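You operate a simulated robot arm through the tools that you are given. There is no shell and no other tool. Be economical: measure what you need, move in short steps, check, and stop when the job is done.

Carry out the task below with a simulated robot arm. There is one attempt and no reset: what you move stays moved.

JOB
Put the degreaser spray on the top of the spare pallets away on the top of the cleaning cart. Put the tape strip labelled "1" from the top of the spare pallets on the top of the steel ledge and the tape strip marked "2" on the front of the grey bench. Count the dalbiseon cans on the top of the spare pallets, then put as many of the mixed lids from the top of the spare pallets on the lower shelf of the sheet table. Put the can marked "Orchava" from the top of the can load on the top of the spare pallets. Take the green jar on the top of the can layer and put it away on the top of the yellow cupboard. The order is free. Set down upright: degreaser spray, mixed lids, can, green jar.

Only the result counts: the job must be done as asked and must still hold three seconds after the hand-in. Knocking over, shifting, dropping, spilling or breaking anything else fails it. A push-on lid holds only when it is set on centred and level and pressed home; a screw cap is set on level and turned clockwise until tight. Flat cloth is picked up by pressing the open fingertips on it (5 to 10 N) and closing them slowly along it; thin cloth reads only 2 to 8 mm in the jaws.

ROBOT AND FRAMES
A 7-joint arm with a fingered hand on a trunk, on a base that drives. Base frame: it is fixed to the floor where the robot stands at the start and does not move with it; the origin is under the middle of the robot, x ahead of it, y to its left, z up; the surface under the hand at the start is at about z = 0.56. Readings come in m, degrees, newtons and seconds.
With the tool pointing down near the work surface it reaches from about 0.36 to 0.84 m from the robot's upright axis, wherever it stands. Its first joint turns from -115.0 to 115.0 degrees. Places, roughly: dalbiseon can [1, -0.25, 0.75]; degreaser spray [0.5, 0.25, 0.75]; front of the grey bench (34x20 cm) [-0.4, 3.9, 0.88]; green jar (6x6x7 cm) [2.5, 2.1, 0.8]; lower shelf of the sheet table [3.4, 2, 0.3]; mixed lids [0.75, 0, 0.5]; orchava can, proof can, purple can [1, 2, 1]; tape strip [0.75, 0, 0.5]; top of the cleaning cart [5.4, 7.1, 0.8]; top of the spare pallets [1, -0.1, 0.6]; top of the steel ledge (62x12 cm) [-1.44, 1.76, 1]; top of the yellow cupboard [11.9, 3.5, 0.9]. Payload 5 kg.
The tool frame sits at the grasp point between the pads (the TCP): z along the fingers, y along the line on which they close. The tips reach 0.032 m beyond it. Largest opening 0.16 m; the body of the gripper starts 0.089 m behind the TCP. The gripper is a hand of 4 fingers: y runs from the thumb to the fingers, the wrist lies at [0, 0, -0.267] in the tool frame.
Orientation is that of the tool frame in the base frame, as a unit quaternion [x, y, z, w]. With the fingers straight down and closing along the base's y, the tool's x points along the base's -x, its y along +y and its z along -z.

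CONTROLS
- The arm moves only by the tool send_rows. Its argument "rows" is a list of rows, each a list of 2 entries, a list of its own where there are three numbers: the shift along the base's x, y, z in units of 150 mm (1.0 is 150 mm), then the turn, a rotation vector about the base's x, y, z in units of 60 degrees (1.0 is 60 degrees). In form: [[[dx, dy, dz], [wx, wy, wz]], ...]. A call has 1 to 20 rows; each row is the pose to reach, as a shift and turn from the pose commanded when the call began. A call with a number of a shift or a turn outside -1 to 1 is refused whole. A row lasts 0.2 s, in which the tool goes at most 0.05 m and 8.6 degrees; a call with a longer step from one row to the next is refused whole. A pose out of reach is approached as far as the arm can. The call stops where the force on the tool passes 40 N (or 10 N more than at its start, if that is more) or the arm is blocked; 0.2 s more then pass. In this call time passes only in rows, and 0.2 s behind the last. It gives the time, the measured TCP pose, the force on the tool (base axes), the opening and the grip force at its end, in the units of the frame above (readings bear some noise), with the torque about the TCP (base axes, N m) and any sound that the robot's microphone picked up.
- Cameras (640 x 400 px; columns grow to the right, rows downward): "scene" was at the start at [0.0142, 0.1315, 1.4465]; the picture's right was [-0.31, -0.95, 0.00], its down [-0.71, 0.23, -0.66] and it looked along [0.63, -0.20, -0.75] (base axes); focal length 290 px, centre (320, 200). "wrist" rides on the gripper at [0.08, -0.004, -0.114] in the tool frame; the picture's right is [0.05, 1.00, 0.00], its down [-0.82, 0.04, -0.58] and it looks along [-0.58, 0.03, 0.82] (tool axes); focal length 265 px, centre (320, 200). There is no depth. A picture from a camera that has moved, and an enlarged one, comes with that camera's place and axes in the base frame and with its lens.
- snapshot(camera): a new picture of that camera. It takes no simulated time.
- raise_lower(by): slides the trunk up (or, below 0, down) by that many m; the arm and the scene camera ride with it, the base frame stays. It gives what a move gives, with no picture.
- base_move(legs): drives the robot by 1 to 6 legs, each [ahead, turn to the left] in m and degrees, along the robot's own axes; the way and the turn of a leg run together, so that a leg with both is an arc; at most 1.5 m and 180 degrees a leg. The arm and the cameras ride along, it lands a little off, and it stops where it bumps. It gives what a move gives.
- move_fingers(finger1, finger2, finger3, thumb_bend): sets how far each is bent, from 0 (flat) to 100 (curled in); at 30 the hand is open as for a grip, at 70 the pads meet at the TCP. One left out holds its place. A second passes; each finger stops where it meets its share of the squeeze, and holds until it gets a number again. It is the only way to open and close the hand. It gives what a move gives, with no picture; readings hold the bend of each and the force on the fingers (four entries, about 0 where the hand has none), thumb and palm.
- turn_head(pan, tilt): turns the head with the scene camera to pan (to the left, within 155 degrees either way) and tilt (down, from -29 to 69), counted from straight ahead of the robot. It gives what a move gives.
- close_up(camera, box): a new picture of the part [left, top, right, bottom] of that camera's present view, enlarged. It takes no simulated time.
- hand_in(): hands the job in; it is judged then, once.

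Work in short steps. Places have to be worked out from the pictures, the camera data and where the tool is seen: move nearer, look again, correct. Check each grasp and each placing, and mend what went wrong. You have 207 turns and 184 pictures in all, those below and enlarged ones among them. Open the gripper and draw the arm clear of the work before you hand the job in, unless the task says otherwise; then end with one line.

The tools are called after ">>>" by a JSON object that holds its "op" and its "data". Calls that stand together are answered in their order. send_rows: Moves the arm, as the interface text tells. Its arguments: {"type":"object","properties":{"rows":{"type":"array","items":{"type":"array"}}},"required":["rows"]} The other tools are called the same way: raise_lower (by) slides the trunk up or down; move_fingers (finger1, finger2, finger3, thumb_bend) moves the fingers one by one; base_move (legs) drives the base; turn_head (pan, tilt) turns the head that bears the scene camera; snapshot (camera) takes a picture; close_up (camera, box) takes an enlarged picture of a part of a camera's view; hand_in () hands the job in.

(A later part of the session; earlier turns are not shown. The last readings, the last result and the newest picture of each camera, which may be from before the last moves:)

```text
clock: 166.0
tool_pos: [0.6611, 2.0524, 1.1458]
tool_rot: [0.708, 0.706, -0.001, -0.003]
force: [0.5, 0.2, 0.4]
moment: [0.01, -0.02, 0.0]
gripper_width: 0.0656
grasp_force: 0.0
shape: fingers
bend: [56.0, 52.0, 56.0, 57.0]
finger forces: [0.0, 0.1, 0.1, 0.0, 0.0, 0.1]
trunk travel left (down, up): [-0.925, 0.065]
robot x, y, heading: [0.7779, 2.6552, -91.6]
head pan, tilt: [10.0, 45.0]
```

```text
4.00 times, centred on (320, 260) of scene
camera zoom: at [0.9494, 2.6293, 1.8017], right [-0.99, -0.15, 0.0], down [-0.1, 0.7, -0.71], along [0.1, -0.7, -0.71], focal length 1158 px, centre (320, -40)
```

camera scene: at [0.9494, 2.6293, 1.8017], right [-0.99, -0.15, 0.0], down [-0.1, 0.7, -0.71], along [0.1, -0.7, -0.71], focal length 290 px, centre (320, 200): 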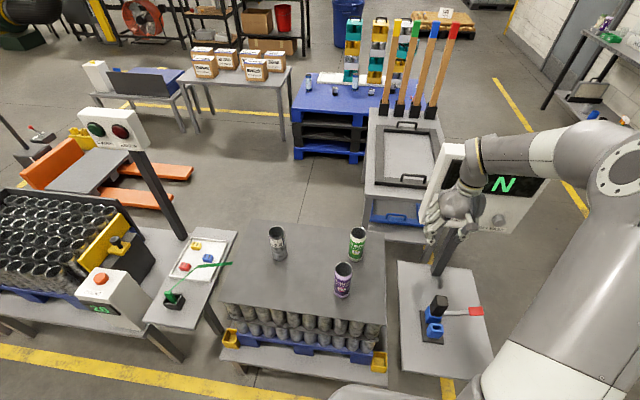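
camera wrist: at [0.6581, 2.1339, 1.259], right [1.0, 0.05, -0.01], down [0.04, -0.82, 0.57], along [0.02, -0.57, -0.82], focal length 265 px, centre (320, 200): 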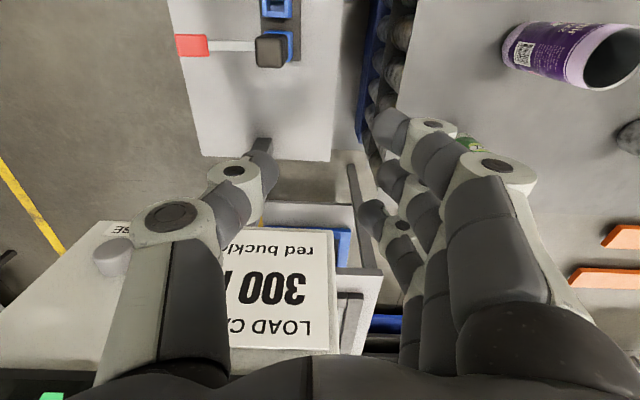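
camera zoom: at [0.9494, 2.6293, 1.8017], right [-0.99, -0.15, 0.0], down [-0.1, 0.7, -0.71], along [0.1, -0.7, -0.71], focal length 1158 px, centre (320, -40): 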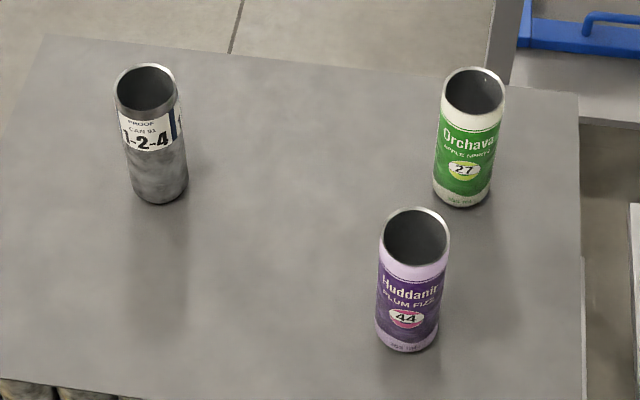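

Orchava confirmed: rim at (0.904, 1.954, 0.97), diameter ≈0.06. Open the fingers wider and move above it.

>>> {"op": "move_fingers", "data": {"finger1": 40, "finger2": 40, "finger3": 40, "thumb_bend": 40}}

>>> {"op": "send_rows", "data": {"rows": [[[0.3, 0, 0], [0, 0, 0.025]], [[0.6, -0.1, 0], [0, 0, 0.025]], [[0.9, -0.2, 0], [0, 0, 0.025]], [[1, -0.3, 0], [0, 0, 0.025]]]}}

>>> {"op": "send_rows", "data": {"rows": [[[0.3, -0.1, 0], [0, 0, 0]], [[0.62, -0.35, 0], [0, 0, 0]]]}}

>>> {"op": "snapshot", "data": {"camera": "wrist"}}

>>> {"op": "snapshot", "data": {"camera": "scene"}}

```text
clock: 167.0
tool_pos: [0.662, 2.052, 1.1455]
tool_rot: [0.708, 0.706, 0.0, -0.003]
force: [-0.5, 0.1, 0.5]
moment: [-0.02, 0.03, 0.02]
gripper_width: 0.1306
grasp_force: 0.1
shape: fingers
bend: [40.0, 40.0, 40.0, 40.0]
finger forces: [0.0, 0.1, 0.0, 0.0, 0.0, 0.1]
trunk travel left (down, up): [-0.925, 0.065]
robot x, y, heading: [0.7784, 2.6578, -91.6]
head pan, tilt: [10.0, 45.0]
```

```text
clock: 168.0
tool_pos: [0.8108, 2.007, 1.1443]
tool_rot: [0.7, 0.715, -0.001, -0.004]
force: [-0.7, 0.1, 0.2]
moment: [0.01, -0.01, 0.02]
gripper_width: 0.1309
grasp_force: 0.1
shape: fingers
bend: [40.0, 40.0, 40.0, 40.0]
finger forces: [0.0, 0.0, 0.0, 0.0, 0.0, 0.0]
trunk travel left (down, up): [-0.925, 0.065]
robot x, y, heading: [0.7771, 2.6558, -91.5]
head pan, tilt: [10.0, 45.0]
```

```text
refused: row 2 steps farther than a row can; nothing moved
```

```text
125 pictures are left
camera wrist: at [0.8062, 2.088, 1.2588], right [1.0, 0.07, -0.01], down [0.06, -0.82, 0.57], along [0.04, -0.57, -0.82], focal length 265 px, centre (320, 200)
```

wrist: 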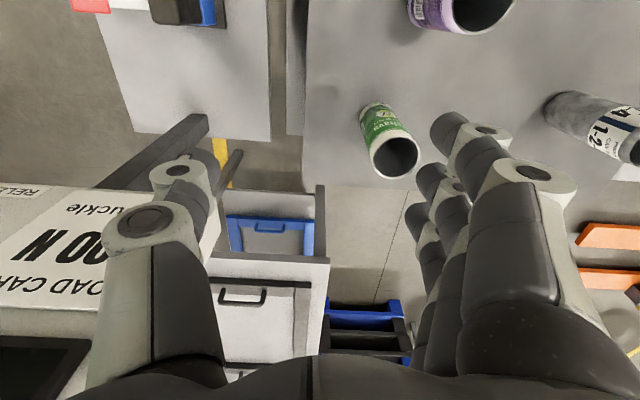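

```text
124 pictures are left
camera scene: at [0.9487, 2.6283, 1.8017], right [-0.99, -0.15, 0.0], down [-0.1, 0.7, -0.71], along [0.1, -0.7, -0.71], focal length 290 px, centre (320, 200)
```

scene: 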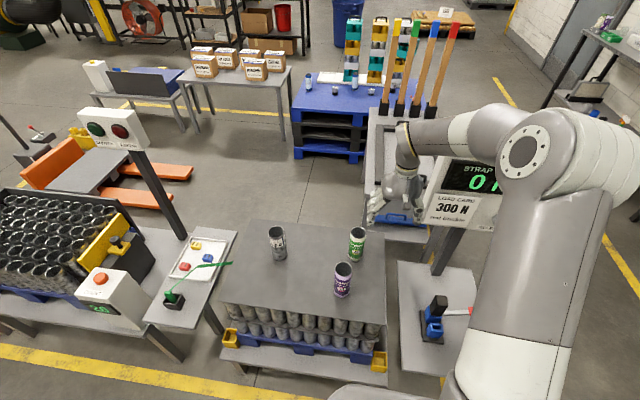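

Rim again at (0.906,1.956). Move over it and descend.

>>> {"op": "send_rows", "data": {"rows": [[[0.3, -0.1, 0], [0, 0, 0]], [[0.5, -0.25, 0], [0, 0, 0]], [[0.62, -0.34, -0.1], [0, 0, 0]], [[0.63, -0.34, -0.4], [0, 0, 0]], [[0.63, -0.34, -0.6], [0, 0, 0]]]}}

>>> {"op": "snapshot", "data": {"camera": "wrist"}}

```text
clock: 169.2
tool_pos: [0.9068, 1.9565, 1.0553]
tool_rot: [0.698, 0.716, -0.001, -0.004]
force: [0.0, -0.2, -0.3]
moment: [0.0, -0.02, -0.01]
gripper_width: 0.131
grasp_force: 0.0
shape: fingers
bend: [40.0, 40.0, 40.0, 40.0]
finger forces: [0.1, 0.0, 0.1, 0.0, 0.0, 0.0]
trunk travel left (down, up): [-0.925, 0.065]
robot x, y, heading: [0.7765, 2.6564, -91.6]
head pan, tilt: [10.0, 45.0]
```

```text
123 pictures are left
camera wrist: at [0.9011, 2.0372, 1.1688], right [1.0, 0.08, -0.01], down [0.07, -0.82, 0.57], along [0.04, -0.57, -0.82], focal length 265 px, centre (320, 200)
```

wrist: 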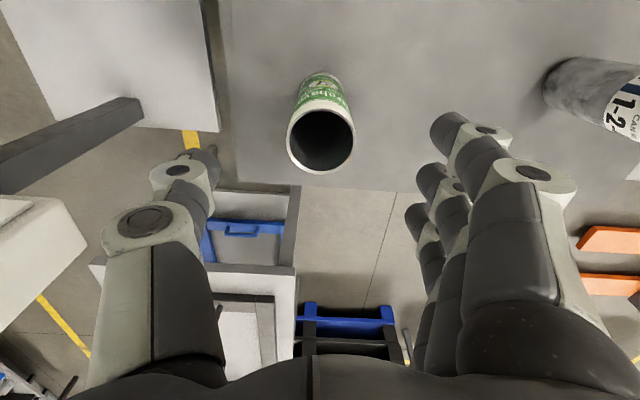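

Rim centred at (0.906,1.956). Descend 0.12 m.

>>> {"op": "send_rows", "data": {"rows": [[[0, 0, -0.25], [0, 0, 0]], [[0, 0, -0.5], [0, 0, 0]], [[0, 0, -0.7], [0, 0, 0]], [[0, 0, -0.82], [0, 0, 0]]]}}

>>> {"op": "move_fingers", "data": {"finger1": 58, "finger2": 58, "finger3": 58, "thumb_bend": 58}}

>>> {"op": "snapshot", "data": {"camera": "wrist"}}

```text
clock: 170.2
tool_pos: [0.9065, 1.957, 0.931]
tool_rot: [0.699, 0.715, -0.001, -0.003]
force: [0.5, 0.4, -0.8]
moment: [-0.02, 0.0, 0.01]
gripper_width: 0.1312
grasp_force: 0.0
shape: fingers
bend: [40.0, 40.0, 40.0, 40.0]
finger forces: [0.0, 0.0, 0.1, 0.0, 0.0, 0.0]
trunk travel left (down, up): [-0.925, 0.065]
robot x, y, heading: [0.78, 2.6553, -91.7]
head pan, tilt: [10.0, 45.0]
```

```text
clock: 171.2
tool_pos: [0.9059, 1.9568, 0.9322]
tool_rot: [0.698, 0.716, -0.001, -0.003]
force: [0.5, 0.5, 0.5]
moment: [0.0, -0.03, 0.01]
gripper_width: 0.0661
grasp_force: 1.3
shape: fingers
bend: [57.0, 56.0, 57.0, 57.0]
finger forces: [0.0, 1.0, 0.0, 0.1, 1.0, 0.0]
trunk travel left (down, up): [-0.925, 0.065]
robot x, y, heading: [0.781, 2.6562, -91.7]
head pan, tilt: [10.0, 45.0]
```

```text
122 pictures are left
camera wrist: at [0.8997, 2.0379, 1.0464], right [1.0, 0.08, -0.01], down [0.07, -0.82, 0.57], along [0.04, -0.57, -0.82], focal length 265 px, centre (320, 200)
```

wrist: 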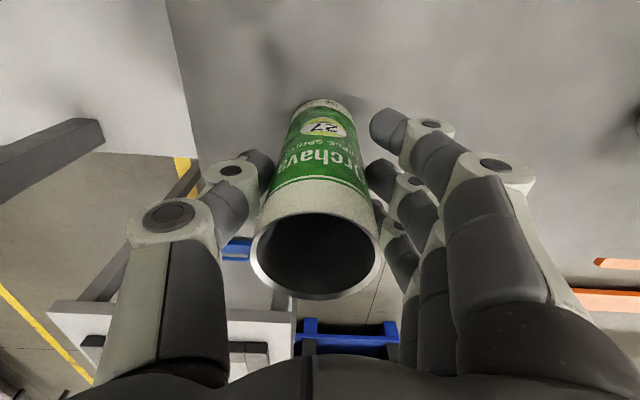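

Contact. Squeeze gently more and lift.

>>> {"op": "move_fingers", "data": {"finger1": 63, "finger2": 62, "finger3": 63, "thumb_bend": 62}}

>>> {"op": "send_rows", "data": {"rows": [[[0, 0, 0.2], [0, 0, 0]], [[0, 0, 0.45], [0, 0, 0]], [[0, 0, 0.7], [0, 0, 0]], [[0, 0, 1], [0, 0, 0]]]}}

>>> {"op": "snapshot", "data": {"camera": "wrist"}}

```text
clock: 172.2
tool_pos: [0.9054, 1.956, 0.9327]
tool_rot: [0.698, 0.716, -0.002, -0.004]
force: [-0.1, -0.2, -0.5]
moment: [-0.03, 0.0, -0.02]
gripper_width: 0.0538
grasp_force: 8.7
shape: fingers
bend: [63.0, 57.0, 60.0, 59.0]
finger forces: [0.1, 5.3, 3.2, 0.0, 8.7, 0.0]
trunk travel left (down, up): [-0.925, 0.065]
robot x, y, heading: [0.7776, 2.6574, -91.5]
head pan, tilt: [10.0, 45.0]
```

```text
clock: 173.2
tool_pos: [0.9061, 1.9578, 1.0826]
tool_rot: [0.698, 0.716, 0.0, -0.003]
force: [-0.7, -0.5, -0.1]
moment: [-0.02, -0.02, 0.0]
gripper_width: 0.0535
grasp_force: 9.1
shape: fingers
bend: [63.0, 57.0, 60.0, 59.0]
finger forces: [0.0, 5.3, 3.3, 0.0, 8.7, 0.0]
trunk travel left (down, up): [-0.925, 0.065]
robot x, y, heading: [0.7776, 2.6587, -91.5]
head pan, tilt: [10.0, 45.0]
```

```text
121 pictures are left
camera wrist: at [0.9002, 2.0394, 1.1967], right [1.0, 0.08, -0.01], down [0.07, -0.82, 0.57], along [0.04, -0.57, -0.82], focal length 265 px, centre (320, 200)
```

wrist: 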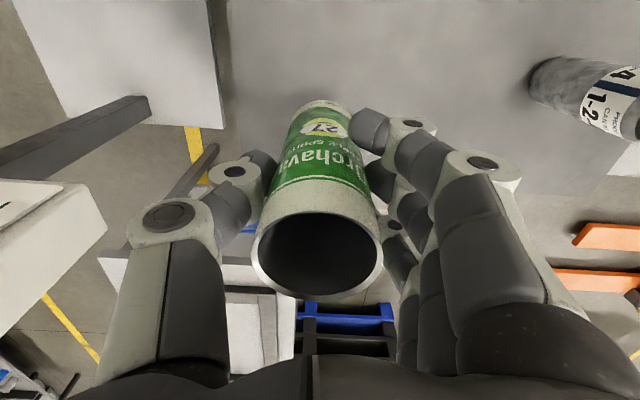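

Can held upright. Raise it over the purple can, back away, and drive around west to the pallets' front.

>>> {"op": "send_rows", "data": {"rows": [[[0, 0, 0.25], [0, 0, 0]], [[0, 0, 0.5], [0, 0, 0]], [[0, 0, 0.75], [0, 0, 0]], [[0, 0.1, 0.85], [0, 0, 0]], [[-0.1, 0.3, 0.85], [0, 0, 0]], [[-0.3, 0.5, 0.85], [0, 0, 0]], [[-0.5, 0.75, 0.85], [0, 0, 0]], [[-0.7, 1, 0.85], [0, 0, 0]]]}}

>>> {"op": "base_move", "data": {"legs": [[0, -88], [1.35, 0], [0, 90], [1.3, 0], [1.35, 0]]}}

```text
clock: 175.0
tool_pos: [0.7998, 2.1084, 1.2101]
tool_rot: [0.698, 0.716, -0.001, -0.002]
force: [1.0, 0.2, -0.4]
moment: [-0.04, 0.03, 0.02]
gripper_width: 0.0534
grasp_force: 8.5
shape: fingers
bend: [63.0, 57.0, 60.0, 59.0]
finger forces: [0.0, 5.3, 3.4, 0.0, 8.7, 0.1]
trunk travel left (down, up): [-0.925, 0.065]
robot x, y, heading: [0.7809, 2.6576, -91.5]
head pan, tilt: [10.0, 45.0]
```

```text
clock: 201.7
tool_pos: [-0.5449, -0.5291, 1.2097]
tool_rot: [0.691, 0.723, 0.0, -0.003]
force: [0.0, 0.0, -0.2]
moment: [0.02, -0.03, -0.01]
gripper_width: 0.0534
grasp_force: 7.8
shape: fingers
bend: [63.0, 57.0, 60.0, 59.0]
finger forces: [0.0, 5.2, 3.5, 0.0, 8.5, 0.0]
trunk travel left (down, up): [-0.925, 0.065]
robot x, y, heading: [-0.5754, 0.0164, -90.7]
head pan, tilt: [10.0, 45.0]
```

At the front. Turn to face the pallets, lower the trunk 0.25 m, and drive in.

>>> {"op": "base_move", "data": {"legs": [[0, 90.7]]}}

>>> {"op": "raise_lower", "data": {"by": -0.25}}

>>> {"op": "base_move", "data": {"legs": [[0.56, 0]]}}

>>> {"op": "turn_head", "data": {"pan": 0, "tilt": 50}}

>>> {"op": "snapshot", "data": {"camera": "scene"}}

```text
clock: 206.0
tool_pos: [-0.0289, 0.0521, 1.211]
tool_rot: [-0.023, 1.0, -0.004, -0.001]
force: [-0.4, 0.9, 0.5]
moment: [0.02, 0.02, 0.0]
gripper_width: 0.0537
grasp_force: 8.0
shape: fingers
bend: [63.0, 57.0, 60.0, 59.0]
finger forces: [0.0, 5.1, 3.4, 0.0, 8.3, 0.0]
trunk travel left (down, up): [-0.925, 0.065]
robot x, y, heading: [-0.5758, 0.0183, -0.3]
head pan, tilt: [10.0, 45.0]
```

```text
clock: 208.6
tool_pos: [-0.0291, 0.0521, 0.9608]
tool_rot: [-0.024, 1.0, -0.003, -0.002]
force: [0.2, 0.5, 0.0]
moment: [-0.03, 0.02, -0.01]
gripper_width: 0.0534
grasp_force: 8.2
shape: fingers
bend: [63.0, 57.0, 60.0, 59.0]
finger forces: [0.0, 5.1, 3.4, 0.0, 8.4, 0.0]
trunk travel left (down, up): [-0.675, 0.315]
robot x, y, heading: [-0.577, 0.0202, -0.2]
head pan, tilt: [10.0, 45.0]
```

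```text
clock: 211.8
tool_pos: [0.5329, 0.0493, 0.9596]
tool_rot: [-0.023, 1.0, -0.004, -0.002]
force: [0.0, 0.6, -0.2]
moment: [0.0, 0.02, 0.01]
gripper_width: 0.0537
grasp_force: 8.9
shape: fingers
bend: [63.0, 57.0, 60.0, 59.0]
finger forces: [0.1, 5.1, 3.3, 0.0, 8.5, 0.0]
trunk travel left (down, up): [-0.675, 0.315]
robot x, y, heading: [-0.0172, 0.0164, -0.0]
head pan, tilt: [10.0, 45.0]
```

```text
clock: 212.5
tool_pos: [0.5326, 0.05, 0.9593]
tool_rot: [-0.024, 1.0, -0.002, -0.002]
force: [0.0, -0.1, -0.5]
moment: [-0.04, 0.01, 0.05]
gripper_width: 0.0538
grasp_force: 8.3
shape: fingers
bend: [63.0, 57.0, 60.0, 59.0]
finger forces: [0.1, 5.1, 3.3, 0.0, 8.3, 0.1]
trunk travel left (down, up): [-0.675, 0.315]
robot x, y, heading: [-0.0144, 0.0143, -0.2]
head pan, tilt: [0.0, 50.0]
```

```text
120 pictures are left
camera scene: at [0.0016, 0.1714, 1.5447], right [0.0, -1.0, 0.0], down [-0.77, 0.0, -0.64], along [0.64, 0.0, -0.77], focal length 290 px, centre (320, 200)
```

scene: 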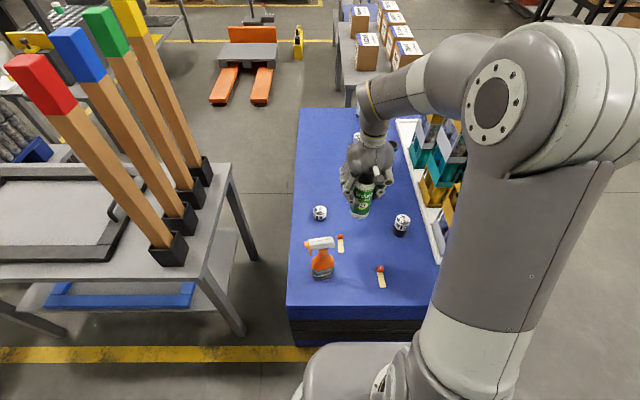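

Free spot at (0.61, 0.19) between spray, strip 2 and tin 18. Move above it.

>>> {"op": "send_rows", "data": {"rows": [[[0.15, 0.25, 0], [0, 0, 0.02]], [[0.3, 0.5, 0], [0, 0, 0.04]], [[0.45, 0.75, -0.2], [0, 0, 0.045]], [[0.52, 0.93, -0.4], [0, 0, 0.045]], [[0.52, 0.93, -0.7], [0, 0, 0.045]], [[0.52, 0.93, -1], [0, 0, 0.045]]]}}

>>> {"op": "snapshot", "data": {"camera": "wrist"}}

>>> {"op": "snapshot", "data": {"camera": "scene"}}

```text
refused: row 3 steps farther than a row can; nothing moved
```

```text
119 pictures are left
camera wrist: at [0.4527, 0.0435, 1.074], right [-0.1, 1.0, -0.01], down [0.81, 0.08, 0.57], along [0.57, 0.05, -0.82], focal length 265 px, centre (320, 200)
```

wrist: 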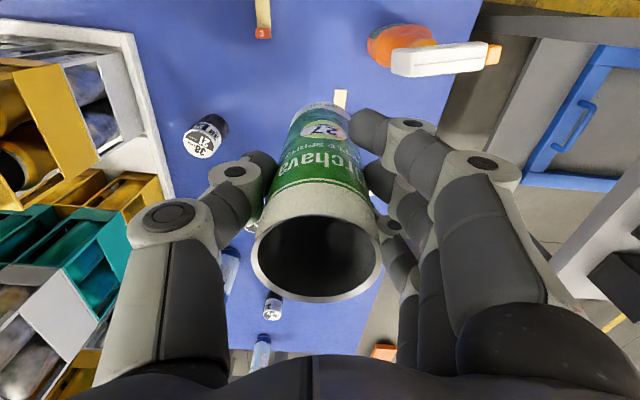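

```text
118 pictures are left
camera scene: at [0.0016, 0.1714, 1.5447], right [0.0, -1.0, 0.0], down [-0.77, 0.0, -0.64], along [0.64, 0.0, -0.77], focal length 290 px, centre (320, 200)
```

scene: 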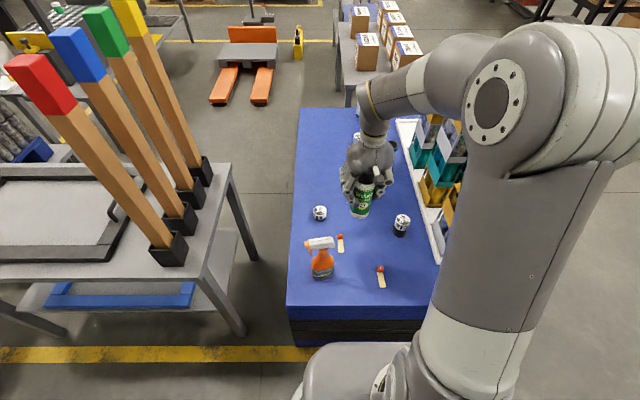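

Row step too large; resend with smaller steps.

>>> {"op": "send_rows", "data": {"rows": [[[0.15, 0.25, 0], [0, 0, 0.02]], [[0.3, 0.5, 0], [0, 0, 0.04]], [[0.42, 0.72, -0.1], [0, 0, 0.045]], [[0.52, 0.93, -0.25], [0, 0, 0.045]], [[0.52, 0.93, -0.5], [0, 0, 0.045]], [[0.52, 0.93, -0.75], [0, 0, 0.045]], [[0.52, 0.93, -1], [0, 0, 0.045]]]}}

>>> {"op": "snapshot", "data": {"camera": "wrist"}}

>>> {"op": "close_up", "data": {"camera": "scene", "box": [260, 110, 460, 320]}}

```text
clock: 214.1
tool_pos: [0.6104, 0.1908, 0.81]
tool_rot: [-0.047, 0.999, -0.004, -0.002]
force: [0.4, 0.8, 0.6]
moment: [-0.01, 0.01, 0.03]
gripper_width: 0.0534
grasp_force: 9.0
shape: fingers
bend: [63.0, 57.0, 60.0, 59.0]
finger forces: [0.1, 5.1, 3.5, 0.1, 8.5, 0.0]
trunk travel left (down, up): [-0.675, 0.315]
robot x, y, heading: [-0.0148, 0.014, -0.4]
head pan, tilt: [0.0, 50.0]
```

```text
117 pictures are left
camera wrist: at [0.5308, 0.1803, 0.9234], right [-0.15, 0.99, -0.01], down [0.81, 0.12, 0.57], along [0.57, 0.08, -0.82], focal length 265 px, centre (320, 200)
```

wrist: 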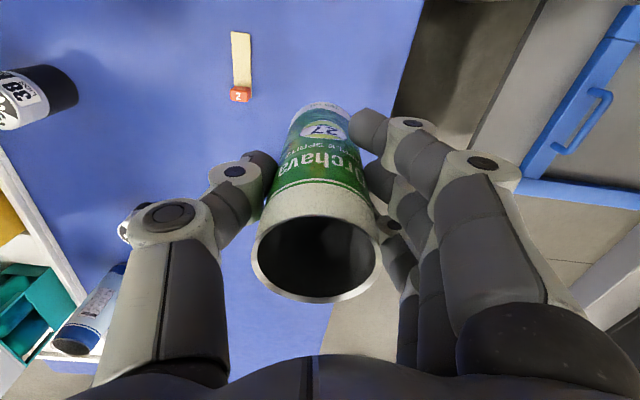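

```text
1.90 times, centred on (360, 215) of scene
camera zoom: at [0.0021, 0.1717, 1.5447], right [0.0, -1.0, 0.0], down [-0.77, 0.0, -0.64], along [0.64, 0.0, -0.77], focal length 552 px, centre (244, 171)
```

zoom: 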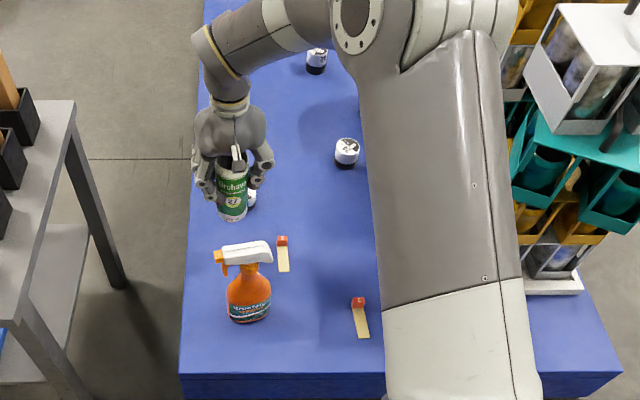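

Lower to near the surface.

>>> {"op": "send_rows", "data": {"rows": [[[0, 0, -0.25], [0, 0, 0]], [[0, 0, -0.5], [0, 0, 0]], [[0, 0, -0.7], [0, 0, 0]], [[0, 0, -0.8], [0, 0, 0]]]}}

>>> {"op": "send_rows", "data": {"rows": [[[0, 0, -0.015], [0, 0, 0]], [[0, 0, -0.03], [0, 0, 0]], [[0, 0, -0.045], [0, 0, 0]], [[0, 0, -0.06], [0, 0, 0]]]}}

>>> {"op": "close_up", "data": {"camera": "scene", "box": [280, 150, 420, 300]}}

```text
clock: 215.1
tool_pos: [0.6105, 0.1893, 0.6892]
tool_rot: [-0.047, 0.999, -0.003, -0.001]
force: [-0.6, 0.6, 0.0]
moment: [0.02, -0.01, -0.03]
gripper_width: 0.0535
grasp_force: 7.9
shape: fingers
bend: [63.0, 57.0, 60.0, 59.0]
finger forces: [0.1, 5.1, 3.4, 0.1, 8.4, 0.0]
trunk travel left (down, up): [-0.675, 0.315]
robot x, y, heading: [-0.019, 0.0129, -0.2]
head pan, tilt: [0.0, 50.0]
```

```text
clock: 216.1
tool_pos: [0.6109, 0.1897, 0.6817]
tool_rot: [-0.048, 0.999, -0.003, -0.001]
force: [-1.1, 0.0, 0.6]
moment: [-0.03, 0.0, -0.01]
gripper_width: 0.0532
grasp_force: 8.8
shape: fingers
bend: [63.0, 57.0, 60.0, 59.0]
finger forces: [0.0, 5.2, 3.7, 0.0, 8.7, 0.0]
trunk travel left (down, up): [-0.675, 0.315]
robot x, y, heading: [-0.0187, 0.0159, -0.1]
head pan, tilt: [0.0, 50.0]
```

```text
2.67 times, centred on (350, 225) of scene
camera zoom: at [0.0014, 0.1714, 1.5448], right [0.0, -1.0, 0.0], down [-0.77, 0.0, -0.64], along [0.64, 0.0, -0.77], focal length 772 px, centre (240, 133)
```

zoom: 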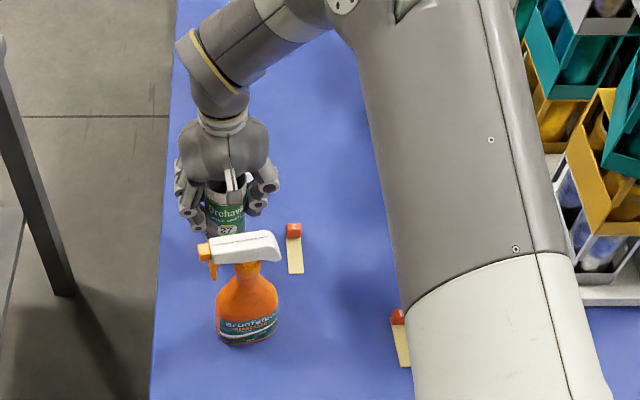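

No contact yet; continue in 2 mm steps.

>>> {"op": "send_rows", "data": {"rows": [[[0, 0, -0.015], [0, 0, 0]], [[0, 0, -0.03], [0, 0, 0]], [[0, 0, -0.04], [0, 0, 0]]]}}

>>> {"op": "send_rows", "data": {"rows": [[[0, 0, -0.013], [0, 0, 0]], [[0, 0, -0.026], [0, 0, 0]]]}}

```text
clock: 216.9
tool_pos: [0.6096, 0.1888, 0.6755]
tool_rot: [-0.047, 0.999, -0.002, 0.0]
force: [0.4, 0.3, 9.3]
moment: [-0.03, -0.04, 0.02]
gripper_width: 0.0526
grasp_force: 7.5
shape: fingers
bend: [63.0, 59.0, 61.0, 60.0]
finger forces: [0.0, 4.6, 3.8, 0.0, 7.6, 0.1]
trunk travel left (down, up): [-0.675, 0.315]
robot x, y, heading: [-0.0182, 0.0138, -0.4]
head pan, tilt: [0.0, 50.0]
```

```text
clock: 217.5
tool_pos: [0.6098, 0.1893, 0.6707]
tool_rot: [-0.048, 0.999, -0.004, -0.002]
force: [-0.4, -0.6, 4.4]
moment: [-0.03, 0.05, -0.02]
gripper_width: 0.0526
grasp_force: 8.5
shape: fingers
bend: [63.0, 59.0, 61.0, 60.0]
finger forces: [0.0, 4.2, 5.2, 0.0, 8.0, 0.0]
trunk travel left (down, up): [-0.675, 0.315]
robot x, y, heading: [-0.018, 0.0119, -0.5]
head pan, tilt: [0.0, 50.0]
```

Contact made, the can rests on the pallets. Open and lift straight up.

>>> {"op": "move_fingers", "data": {"finger1": 46, "finger2": 46, "finger3": 46, "thumb_bend": 46}}

>>> {"op": "send_rows", "data": {"rows": [[[0, 0, 0.2], [0, 0, 0]], [[0, 0, 0.5], [0, 0, 0]], [[0, 0, 0.8], [0, 0, 0]], [[0, 0, 1], [0, 0, 0]]]}}

>>> {"op": "snapshot", "data": {"camera": "wrist"}}

```text
clock: 218.5
tool_pos: [0.6097, 0.1887, 0.6705]
tool_rot: [-0.047, 0.999, -0.004, -0.002]
force: [-1.2, -0.4, -0.1]
moment: [0.01, 0.02, 0.02]
gripper_width: 0.1064
grasp_force: 0.0
shape: fingers
bend: [46.0, 46.0, 46.0, 46.0]
finger forces: [0.0, 0.0, 0.1, 0.1, 0.0, 0.0]
trunk travel left (down, up): [-0.675, 0.315]
robot x, y, heading: [-0.0169, 0.0127, -0.2]
head pan, tilt: [0.0, 50.0]
```

```text
clock: 219.5
tool_pos: [0.6105, 0.1897, 0.8206]
tool_rot: [-0.046, 0.999, -0.002, -0.001]
force: [-0.3, -0.1, 0.7]
moment: [0.02, -0.06, 0.03]
gripper_width: 0.1065
grasp_force: 0.1
shape: fingers
bend: [46.0, 46.0, 46.0, 46.0]
finger forces: [0.1, 0.0, 0.1, 0.1, 0.1, 0.1]
trunk travel left (down, up): [-0.675, 0.315]
robot x, y, heading: [-0.0122, 0.0154, -0.4]
head pan, tilt: [0.0, 50.0]
```

```text
114 pictures are left
camera wrist: at [0.5304, 0.1796, 0.9349], right [-0.15, 0.99, -0.01], down [0.81, 0.12, 0.57], along [0.57, 0.08, -0.82], focal length 265 px, centre (320, 200)
```

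wrist: 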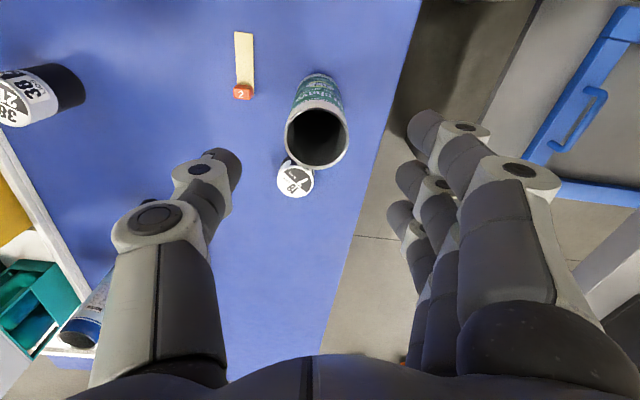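

The can stands well, but it's too close to strip 2 for my knuckles. I'll re-grip it and shift it to (0.745, 0.03), which leaves room for everything.

>>> {"op": "send_rows", "data": {"rows": [[[0, 0, -0.3], [0, 0, 0]], [[0, 0, -0.6], [0, 0, 0]], [[0, 0, -0.85], [0, 0, 0]], [[0, 0, -0.95], [0, 0, 0]]]}}

>>> {"op": "move_fingers", "data": {"finger1": 63, "finger2": 62, "finger3": 63, "thumb_bend": 62}}

>>> {"op": "send_rows", "data": {"rows": [[[0, 0, 0.2], [0, 0, 0]], [[0, 0, 0.5], [0, 0, 0]], [[0.15, -0.15, 0.7], [0, 0, 0]], [[0.35, -0.35, 0.8], [0, 0, 0]], [[0.55, -0.55, 0.8], [0, 0, 0]], [[0.75, -0.75, 0.8], [0, 0, 0]], [[0.9, -0.98, 0.8], [0, 0, 0]]]}}

>>> {"op": "snapshot", "data": {"camera": "wrist"}}

```text
clock: 220.5
tool_pos: [0.61, 0.1894, 0.679]
tool_rot: [-0.048, 0.999, -0.003, -0.002]
force: [0.1, -0.2, -0.8]
moment: [0.01, 0.03, 0.0]
gripper_width: 0.1066
grasp_force: 0.0
shape: fingers
bend: [46.0, 46.0, 46.0, 46.0]
finger forces: [0.1, 0.0, 0.0, 0.0, 0.0, 0.1]
trunk travel left (down, up): [-0.675, 0.315]
robot x, y, heading: [-0.015, 0.0129, 0.0]
head pan, tilt: [0.0, 50.0]
```

```text
clock: 221.5
tool_pos: [0.6106, 0.1895, 0.6787]
tool_rot: [-0.047, 0.999, -0.003, -0.001]
force: [-0.5, 0.4, 0.1]
moment: [0.0, 0.04, 0.02]
gripper_width: 0.0535
grasp_force: 8.3
shape: fingers
bend: [63.0, 58.0, 59.0, 59.0]
finger forces: [0.0, 4.1, 3.9, 0.0, 8.4, 0.0]
trunk travel left (down, up): [-0.675, 0.315]
robot x, y, heading: [-0.018, 0.0148, -0.1]
head pan, tilt: [0.0, 50.0]
```

```text
clock: 223.1
tool_pos: [0.746, 0.0415, 0.7985]
tool_rot: [-0.047, 0.999, -0.003, -0.002]
force: [0.1, 0.5, 0.5]
moment: [-0.02, 0.01, 0.03]
gripper_width: 0.0534
grasp_force: 7.9
shape: fingers
bend: [63.0, 58.0, 59.0, 59.0]
finger forces: [0.1, 4.0, 4.1, 0.0, 8.4, 0.0]
trunk travel left (down, up): [-0.675, 0.315]
robot x, y, heading: [-0.0152, 0.0157, -0.1]
head pan, tilt: [0.0, 50.0]
```

```text
113 pictures are left
camera wrist: at [0.6667, 0.0321, 0.9124], right [-0.15, 0.99, -0.01], down [0.81, 0.12, 0.57], along [0.57, 0.08, -0.82], focal length 265 px, centre (320, 200)
```

wrist: 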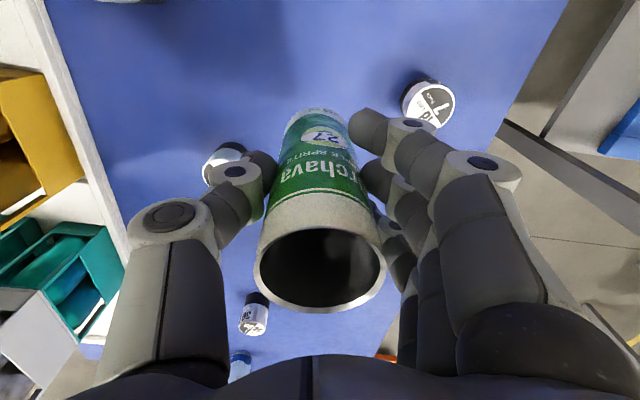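

Lower onto the new spot.

>>> {"op": "send_rows", "data": {"rows": [[[0, -0.08, -0.25], [0, 0, 0]], [[0, -0.08, -0.5], [0, 0, 0]], [[0, -0.08, -0.7], [0, 0, 0]], [[0, -0.08, -0.77], [0, 0, 0]], [[0, -0.08, -0.8], [0, 0, 0]]]}}

>>> {"op": "send_rows", "data": {"rows": [[[0, 0, -0.013], [0, 0, 0]], [[0, 0, -0.026], [0, 0, 0]]]}}

```text
clock: 224.3
tool_pos: [0.7467, 0.0314, 0.6761]
tool_rot: [-0.046, 0.999, -0.003, -0.002]
force: [1.2, 0.5, 0.8]
moment: [0.02, 0.0, -0.04]
gripper_width: 0.0534
grasp_force: 8.7
shape: fingers
bend: [63.0, 58.0, 59.0, 59.0]
finger forces: [0.0, 4.1, 4.2, 0.0, 8.6, 0.0]
trunk travel left (down, up): [-0.675, 0.315]
robot x, y, heading: [-0.0152, 0.0161, -0.0]
head pan, tilt: [0.0, 50.0]
```

```text
clock: 224.9
tool_pos: [0.7458, 0.0291, 0.6773]
tool_rot: [-0.047, 0.999, -0.004, -0.001]
force: [-0.6, -1.4, 10.2]
moment: [0.02, -0.06, 0.0]
gripper_width: 0.0541
grasp_force: 9.0
shape: fingers
bend: [63.0, 59.0, 60.0, 59.0]
finger forces: [0.0, 4.7, 4.0, 0.1, 10.2, 0.0]
trunk travel left (down, up): [-0.675, 0.315]
robot x, y, heading: [-0.0147, 0.0203, -0.3]
head pan, tilt: [0.0, 50.0]
```

Seated (10 N). Open, lift, and go over strip 2 at (0.629, 0.092).

>>> {"op": "move_fingers", "data": {"finger1": 48, "finger2": 48, "finger3": 48, "thumb_bend": 48}}

>>> {"op": "send_rows", "data": {"rows": [[[0, 0, 0.2], [0, 0, 0]], [[0, 0, 0.5], [0, 0, 0]], [[0, 0, 0.8], [0, 0, 0]], [[0, 0, 1], [0, 0, 0]], [[-0.25, 0.15, 1], [0, 0, -0.045]], [[-0.5, 0.3, 1], [0, 0, -0.09]], [[-0.77, 0.42, 1], [0, 0, -0.09]]]}}

>>> {"op": "move_fingers", "data": {"finger1": 54, "finger2": 54, "finger3": 54, "thumb_bend": 54}}

>>> {"op": "snapshot", "data": {"camera": "wrist"}}

```text
clock: 225.9
tool_pos: [0.7453, 0.0305, 0.6763]
tool_rot: [-0.048, 0.999, -0.003, -0.002]
force: [-0.7, 0.9, 0.6]
moment: [-0.02, 0.01, 0.0]
gripper_width: 0.0984
grasp_force: 0.0
shape: fingers
bend: [48.0, 48.0, 48.0, 48.0]
finger forces: [0.0, 0.1, 0.1, 0.1, 0.1, 0.0]
trunk travel left (down, up): [-0.675, 0.315]
robot x, y, heading: [-0.0129, 0.0154, 0.0]
head pan, tilt: [0.0, 50.0]
```

```text
clock: 227.5
tool_pos: [0.6287, 0.0935, 0.8261]
tool_rot: [-0.001, 1.0, -0.004, -0.001]
force: [-0.3, -1.2, -0.3]
moment: [-0.02, -0.04, -0.01]
gripper_width: 0.0985
grasp_force: 0.0
shape: fingers
bend: [48.0, 48.0, 48.0, 48.0]
finger forces: [0.1, 0.1, 0.1, 0.0, 0.0, 0.0]
trunk travel left (down, up): [-0.675, 0.315]
robot x, y, heading: [-0.0129, 0.0164, -0.4]
head pan, tilt: [0.0, 50.0]
```

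```text
clock: 228.5
tool_pos: [0.6292, 0.0935, 0.8253]
tool_rot: [0.0, 1.0, -0.004, -0.002]
force: [0.5, -1.1, 0.5]
moment: [0.01, 0.02, -0.01]
gripper_width: 0.0766
grasp_force: 0.0
shape: fingers
bend: [54.0, 54.0, 54.0, 54.0]
finger forces: [0.0, 0.1, 0.0, 0.1, 0.0, 0.0]
trunk travel left (down, up): [-0.675, 0.315]
robot x, y, heading: [-0.0189, 0.0141, -0.3]
head pan, tilt: [0.0, 50.0]
```

```text
112 pictures are left
camera wrist: at [0.5497, 0.0912, 0.9388], right [-0.05, 1.0, -0.01], down [0.82, 0.05, 0.57], along [0.57, 0.02, -0.82], focal length 265 px, centre (320, 200)
```

wrist: 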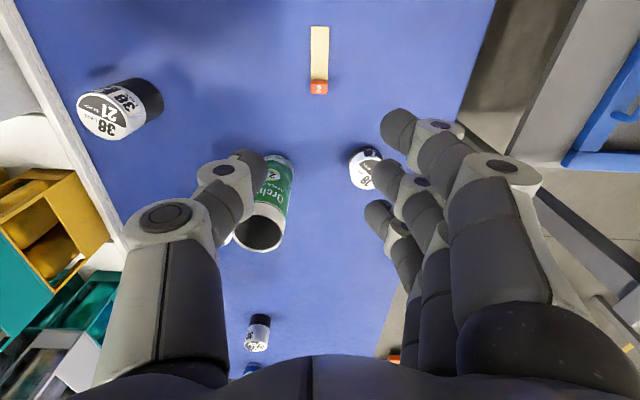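

Block 2 at (0.626, 0.090). Descend to just above the surface.

>>> {"op": "send_rows", "data": {"rows": [[[-0.02, -0.02, -0.3], [0, 0, 0]], [[-0.02, -0.02, -0.6], [0, 0, 0]], [[-0.02, -0.02, -0.9], [0, 0, 0]], [[-0.02, -0.02, -1], [0, 0, 0]]]}}

>>> {"op": "send_rows", "data": {"rows": [[[0, 0, -0.2], [0, 0, 0]], [[0, 0, -0.35], [0, 0, 0]], [[0, 0, -0.45], [0, 0, 0]]]}}

>>> {"op": "snapshot", "data": {"camera": "wrist"}}

```text
clock: 229.5
tool_pos: [0.6274, 0.091, 0.6745]
tool_rot: [0.0, 1.0, -0.003, -0.002]
force: [0.6, 0.2, -0.5]
moment: [0.01, 0.03, 0.0]
gripper_width: 0.0766
grasp_force: 0.0
shape: fingers
bend: [54.0, 54.0, 54.0, 54.0]
finger forces: [0.0, 0.1, 0.1, 0.0, 0.0, 0.1]
trunk travel left (down, up): [-0.675, 0.315]
robot x, y, heading: [-0.0115, 0.0163, -0.3]
head pan, tilt: [0.0, 50.0]
```

```text
clock: 230.3
tool_pos: [0.6268, 0.0902, 0.6071]
tool_rot: [0.0, 1.0, -0.003, -0.001]
force: [-0.4, 0.1, 0.2]
moment: [-0.01, -0.02, 0.03]
gripper_width: 0.0765
grasp_force: 0.0
shape: fingers
bend: [54.0, 54.0, 54.0, 54.0]
finger forces: [0.1, 0.0, 0.0, 0.0, 0.1, 0.0]
trunk travel left (down, up): [-0.675, 0.315]
robot x, y, heading: [-0.0147, 0.0179, -0.3]
head pan, tilt: [0.0, 50.0]
```

```text
111 pictures are left
camera wrist: at [0.5472, 0.0883, 0.7212], right [-0.05, 1.0, -0.01], down [0.82, 0.05, 0.57], along [0.57, 0.03, -0.82], focal length 265 px, centre (320, 200)
```

wrist: 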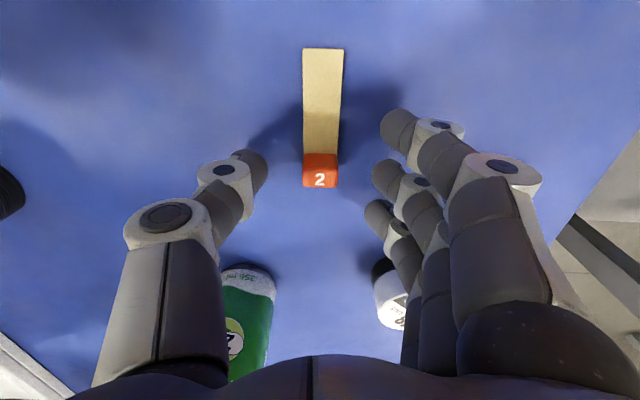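

Aligned. Lower 3 mm and grip.

>>> {"op": "send_rows", "data": {"rows": [[[-0.02, 0, -0.02], [0, 0, 0]]]}}

>>> {"op": "move_fingers", "data": {"finger1": 66, "finger2": 76, "finger3": 66, "thumb_bend": 76}}

>>> {"op": "send_rows", "data": {"rows": [[[0, 0, 0.15], [0, 0, 0]], [[0, 0, 0.4], [0, 0, 0]], [[0, 0, 0.7], [0, 0, 0]], [[0, 0, 1], [0, 0, 0]]]}}

>>> {"op": "snapshot", "data": {"camera": "wrist"}}

```text
clock: 230.7
tool_pos: [0.6236, 0.0905, 0.6044]
tool_rot: [0.001, 1.0, -0.004, -0.002]
force: [0.7, -0.6, 0.6]
moment: [0.01, 0.01, -0.01]
gripper_width: 0.0766
grasp_force: 0.0
shape: fingers
bend: [54.0, 54.0, 54.0, 54.0]
finger forces: [0.0, 0.0, 0.0, 0.1, 0.0, 0.0]
trunk travel left (down, up): [-0.675, 0.315]
robot x, y, heading: [-0.0129, 0.0186, -0.2]
head pan, tilt: [0.0, 50.0]
```

```text
clock: 231.7
tool_pos: [0.6245, 0.0911, 0.6051]
tool_rot: [0.0, 1.0, -0.003, -0.001]
force: [-0.5, 0.3, 0.0]
moment: [-0.01, 0.01, 0.0]
gripper_width: 0.029
grasp_force: 11.8
shape: fingers
bend: [66.0, 65.0, 66.0, 71.0]
finger forces: [0.0, 11.4, 0.1, 0.0, 11.6, 0.0]
trunk travel left (down, up): [-0.675, 0.315]
robot x, y, heading: [-0.0137, 0.0164, -0.2]
head pan, tilt: [0.0, 50.0]
```

```text
clock: 232.7
tool_pos: [0.6234, 0.0901, 0.753]
tool_rot: [0.0, 1.0, -0.002, -0.003]
force: [-0.6, -0.5, -0.6]
moment: [-0.01, -0.03, 0.0]
gripper_width: 0.0294
grasp_force: 11.9
shape: fingers
bend: [66.0, 65.0, 66.0, 71.0]
finger forces: [0.1, 11.4, 0.0, 0.1, 11.5, 0.0]
trunk travel left (down, up): [-0.675, 0.315]
robot x, y, heading: [-0.0185, 0.018, -0.0]
head pan, tilt: [0.0, 50.0]
```

```text
110 pictures are left
camera wrist: at [0.5431, 0.0875, 0.8673], right [-0.05, 1.0, -0.01], down [0.82, 0.05, 0.57], along [0.57, 0.03, -0.82], focal length 265 px, centre (320, 200)
```

wrist: 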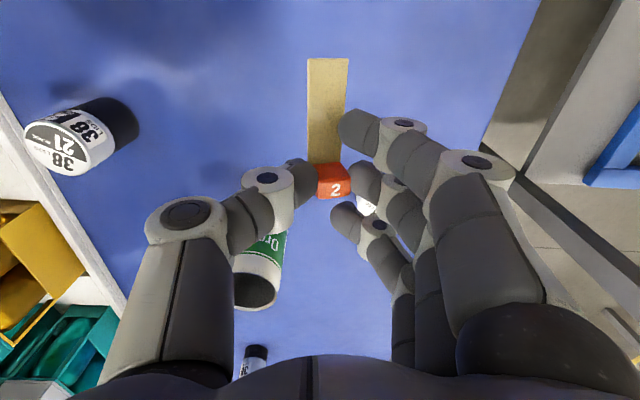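

Strip 2 held. Raise the trunk, back off, and drive toward the grey bench.

>>> {"op": "raise_lower", "data": {"by": 0.2}}

>>> {"op": "base_move", "data": {"legs": [[-0.5, 0], [0, 90], [1.35, 0], [1.3, 0]]}}

>>> {"op": "turn_head", "data": {"pan": 0, "tilt": 35}}

>>> {"op": "snapshot", "data": {"camera": "scene"}}

```text
clock: 234.9
tool_pos: [0.6245, 0.0901, 0.9525]
tool_rot: [0.0, 1.0, -0.004, -0.002]
force: [0.0, 0.5, -0.5]
moment: [0.01, 0.0, 0.0]
gripper_width: 0.0293
grasp_force: 11.4
shape: fingers
bend: [66.0, 65.0, 66.0, 71.0]
finger forces: [0.1, 11.5, 0.0, 0.0, 11.5, 0.1]
trunk travel left (down, up): [-0.875, 0.115]
robot x, y, heading: [-0.0153, 0.0169, -0.5]
head pan, tilt: [0.0, 50.0]
```

```text
clock: 254.2
tool_pos: [-0.5864, 3.3148, 0.9527]
tool_rot: [0.708, -0.706, 0.004, 0.0]
force: [0.4, 0.0, 0.0]
moment: [0.0, -0.01, 0.03]
gripper_width: 0.029
grasp_force: 11.8
shape: fingers
bend: [66.0, 65.0, 66.0, 71.0]
finger forces: [0.0, 11.5, 0.0, 0.1, 11.6, 0.0]
trunk travel left (down, up): [-0.875, 0.115]
robot x, y, heading: [-0.5115, 2.6741, 89.9]
head pan, tilt: [0.0, 50.0]
```

```text
clock: 254.9
tool_pos: [-0.5869, 3.3146, 0.9526]
tool_rot: [0.708, -0.706, 0.003, -0.001]
force: [-0.6, 0.1, -0.4]
moment: [-0.03, -0.02, 0.0]
gripper_width: 0.0292
grasp_force: 11.1
shape: fingers
bend: [66.0, 65.0, 66.0, 71.0]
finger forces: [0.1, 11.4, 0.1, 0.1, 11.5, 0.1]
trunk travel left (down, up): [-0.875, 0.115]
robot x, y, heading: [-0.5133, 2.6745, 89.8]
head pan, tilt: [0.0, 35.0]
```

```text
109 pictures are left
camera scene: at [-0.6682, 2.7028, 1.7664], right [1.0, 0.0, 0.0], down [0.0, -0.57, -0.82], along [0.0, 0.82, -0.57], focal length 290 px, centre (320, 200)
```

scene: 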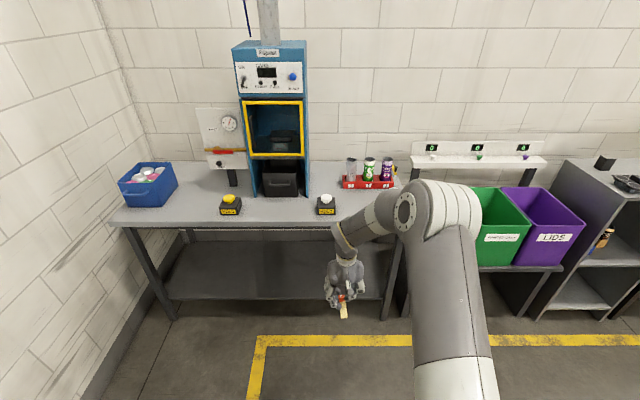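

Target on the bench: block at about (−0.42, 3.90). Shift arm +x, raise a bit, then drive forward 0.55 m.

>>> {"op": "send_rows", "data": {"rows": [[[0.2, 0, 0.1], [0, 0, 0]], [[0.45, 0, 0.2], [0, 0, 0]], [[0.7, 0, 0.3], [0, 0, 0]], [[1, 0, 0.35], [0, 0, 0]]]}}

>>> {"op": "base_move", "data": {"legs": [[0.55, 0]]}}

>>> {"op": "snapshot", "data": {"camera": "wrist"}}

>>> {"op": "snapshot", "data": {"camera": "scene"}}

```text
clock: 255.9
tool_pos: [-0.4343, 3.3142, 1.0052]
tool_rot: [0.709, -0.706, 0.003, -0.001]
force: [0.6, -0.7, 0.8]
moment: [0.0, 0.03, -0.03]
gripper_width: 0.0289
grasp_force: 11.2
shape: fingers
bend: [66.0, 65.0, 66.0, 71.0]
finger forces: [0.0, 11.5, 0.0, 0.1, 11.5, 0.0]
trunk travel left (down, up): [-0.875, 0.115]
robot x, y, heading: [-0.5083, 2.674, 90.0]
head pan, tilt: [0.0, 35.0]
```

```text
clock: 259.1
tool_pos: [-0.4319, 3.8654, 1.0047]
tool_rot: [-0.707, 0.708, -0.003, 0.0]
force: [-0.3, -0.7, -0.2]
moment: [0.0, 0.01, 0.01]
gripper_width: 0.0288
grasp_force: 12.0
shape: fingers
bend: [66.0, 65.0, 66.0, 71.0]
finger forces: [0.0, 11.5, 0.2, 0.1, 11.5, 0.0]
trunk travel left (down, up): [-0.875, 0.115]
robot x, y, heading: [-0.5128, 3.2283, 89.9]
head pan, tilt: [0.0, 35.0]
```

```text
108 pictures are left
camera wrist: at [-0.4287, 3.7875, 1.119], right [-1.0, -0.05, -0.01], down [-0.04, 0.82, 0.57], along [-0.02, 0.57, -0.82], focal length 265 px, centre (320, 200)
```

wrist: 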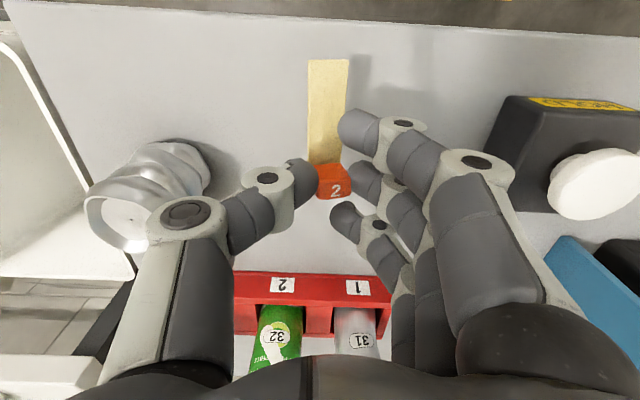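

```text
107 pictures are left
camera scene: at [-0.6658, 3.2551, 1.7664], right [1.0, -0.01, 0.0], down [0.0, -0.57, -0.82], along [0.0, 0.82, -0.57], focal length 290 px, centre (320, 200)
```

scene: 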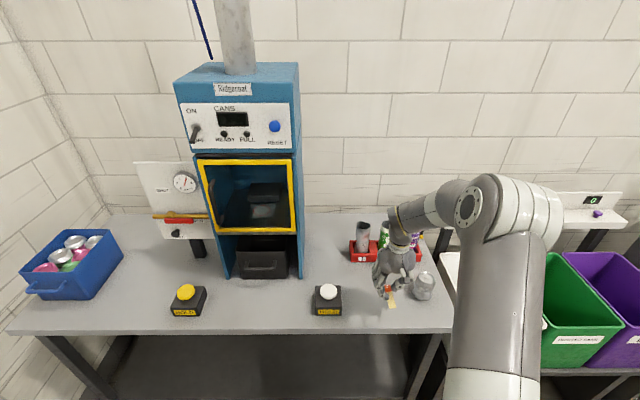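

A crushed can stands to the right at x≈−0.30, so I shift 2.5 cm left and 3 cm deeper, and lower.

>>> {"op": "send_rows", "data": {"rows": [[[-0.08, 0.1, 0], [0, 0, 0]], [[-0.16, 0.2, 0], [0, 0, 0]], [[-0.16, 0.2, -0.2], [0, 0, 0]], [[-0.16, 0.2, -0.4], [0, 0, 0]], [[-0.16, 0.2, -0.48], [0, 0, 0]]]}}

>>> {"op": "snapshot", "data": {"camera": "wrist"}}

```text
clock: 260.3
tool_pos: [-0.4569, 3.8955, 0.9325]
tool_rot: [-0.707, 0.708, -0.005, 0.001]
force: [0.4, 0.8, -0.3]
moment: [0.0, 0.03, 0.03]
gripper_width: 0.0288
grasp_force: 11.6
shape: fingers
bend: [66.0, 65.0, 66.0, 72.0]
finger forces: [0.0, 11.5, 0.1, 0.0, 11.4, 0.1]
trunk travel left (down, up): [-0.875, 0.115]
robot x, y, heading: [-0.5078, 3.2266, 89.9]
head pan, tilt: [0.0, 35.0]
```

```text
106 pictures are left
camera wrist: at [-0.453, 3.8172, 1.0467], right [-1.0, -0.05, -0.01], down [-0.04, 0.82, 0.57], along [-0.02, 0.57, -0.82], focal length 265 px, centre (320, 200)
```

wrist: 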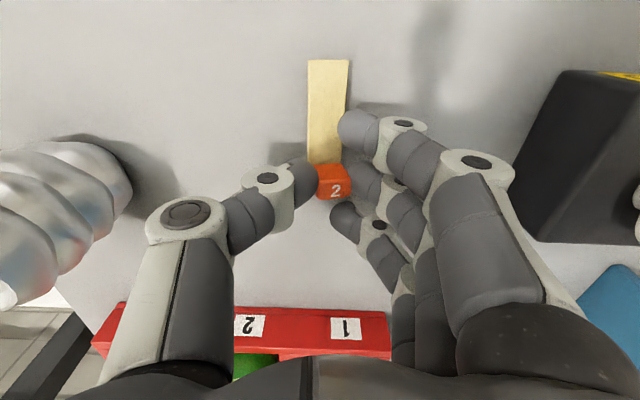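

Close; lower in 2–3 mm steps until contact.

>>> {"op": "send_rows", "data": {"rows": [[[0, 0, -0.02], [0, 0, 0]], [[0, 0, -0.04], [0, 0, 0]], [[0, 0, -0.05], [0, 0, 0]]]}}

>>> {"op": "send_rows", "data": {"rows": [[[0, 0, -0.015], [0, 0, 0]], [[0, 0, -0.025], [0, 0, 0]]]}}

>>> {"op": "snapshot", "data": {"camera": "wrist"}}

```text
clock: 261.1
tool_pos: [-0.4574, 3.8955, 0.9257]
tool_rot: [-0.706, 0.708, -0.004, 0.001]
force: [-0.9, -0.2, -0.7]
moment: [0.03, 0.0, 0.02]
gripper_width: 0.0288
grasp_force: 11.4
shape: fingers
bend: [66.0, 65.0, 66.0, 72.0]
finger forces: [0.1, 11.5, 0.0, 0.0, 11.5, 0.1]
trunk travel left (down, up): [-0.875, 0.115]
robot x, y, heading: [-0.51, 3.2261, 89.7]
head pan, tilt: [0.0, 35.0]
```

```text
clock: 261.7
tool_pos: [-0.4564, 3.896, 0.923]
tool_rot: [-0.707, 0.708, -0.003, 0.001]
force: [0.4, -1.1, 7.6]
moment: [-0.04, 0.02, 0.03]
gripper_width: 0.0287
grasp_force: 12.9
shape: fingers
bend: [66.0, 65.0, 66.0, 72.0]
finger forces: [0.0, 11.2, 0.0, 0.0, 14.1, 0.1]
trunk travel left (down, up): [-0.875, 0.115]
robot x, y, heading: [-0.5091, 3.2239, 89.5]
head pan, tilt: [0.0, 35.0]
```

```text
105 pictures are left
camera wrist: at [-0.4528, 3.8169, 1.0369], right [-1.0, -0.05, -0.01], down [-0.04, 0.82, 0.58], along [-0.02, 0.58, -0.82], focal length 265 px, centre (320, 200)
```

wrist: 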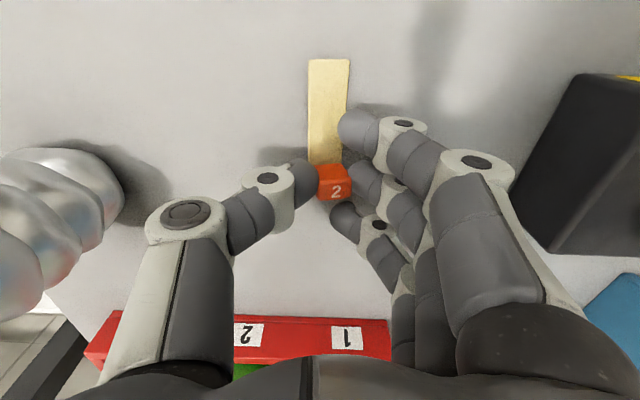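

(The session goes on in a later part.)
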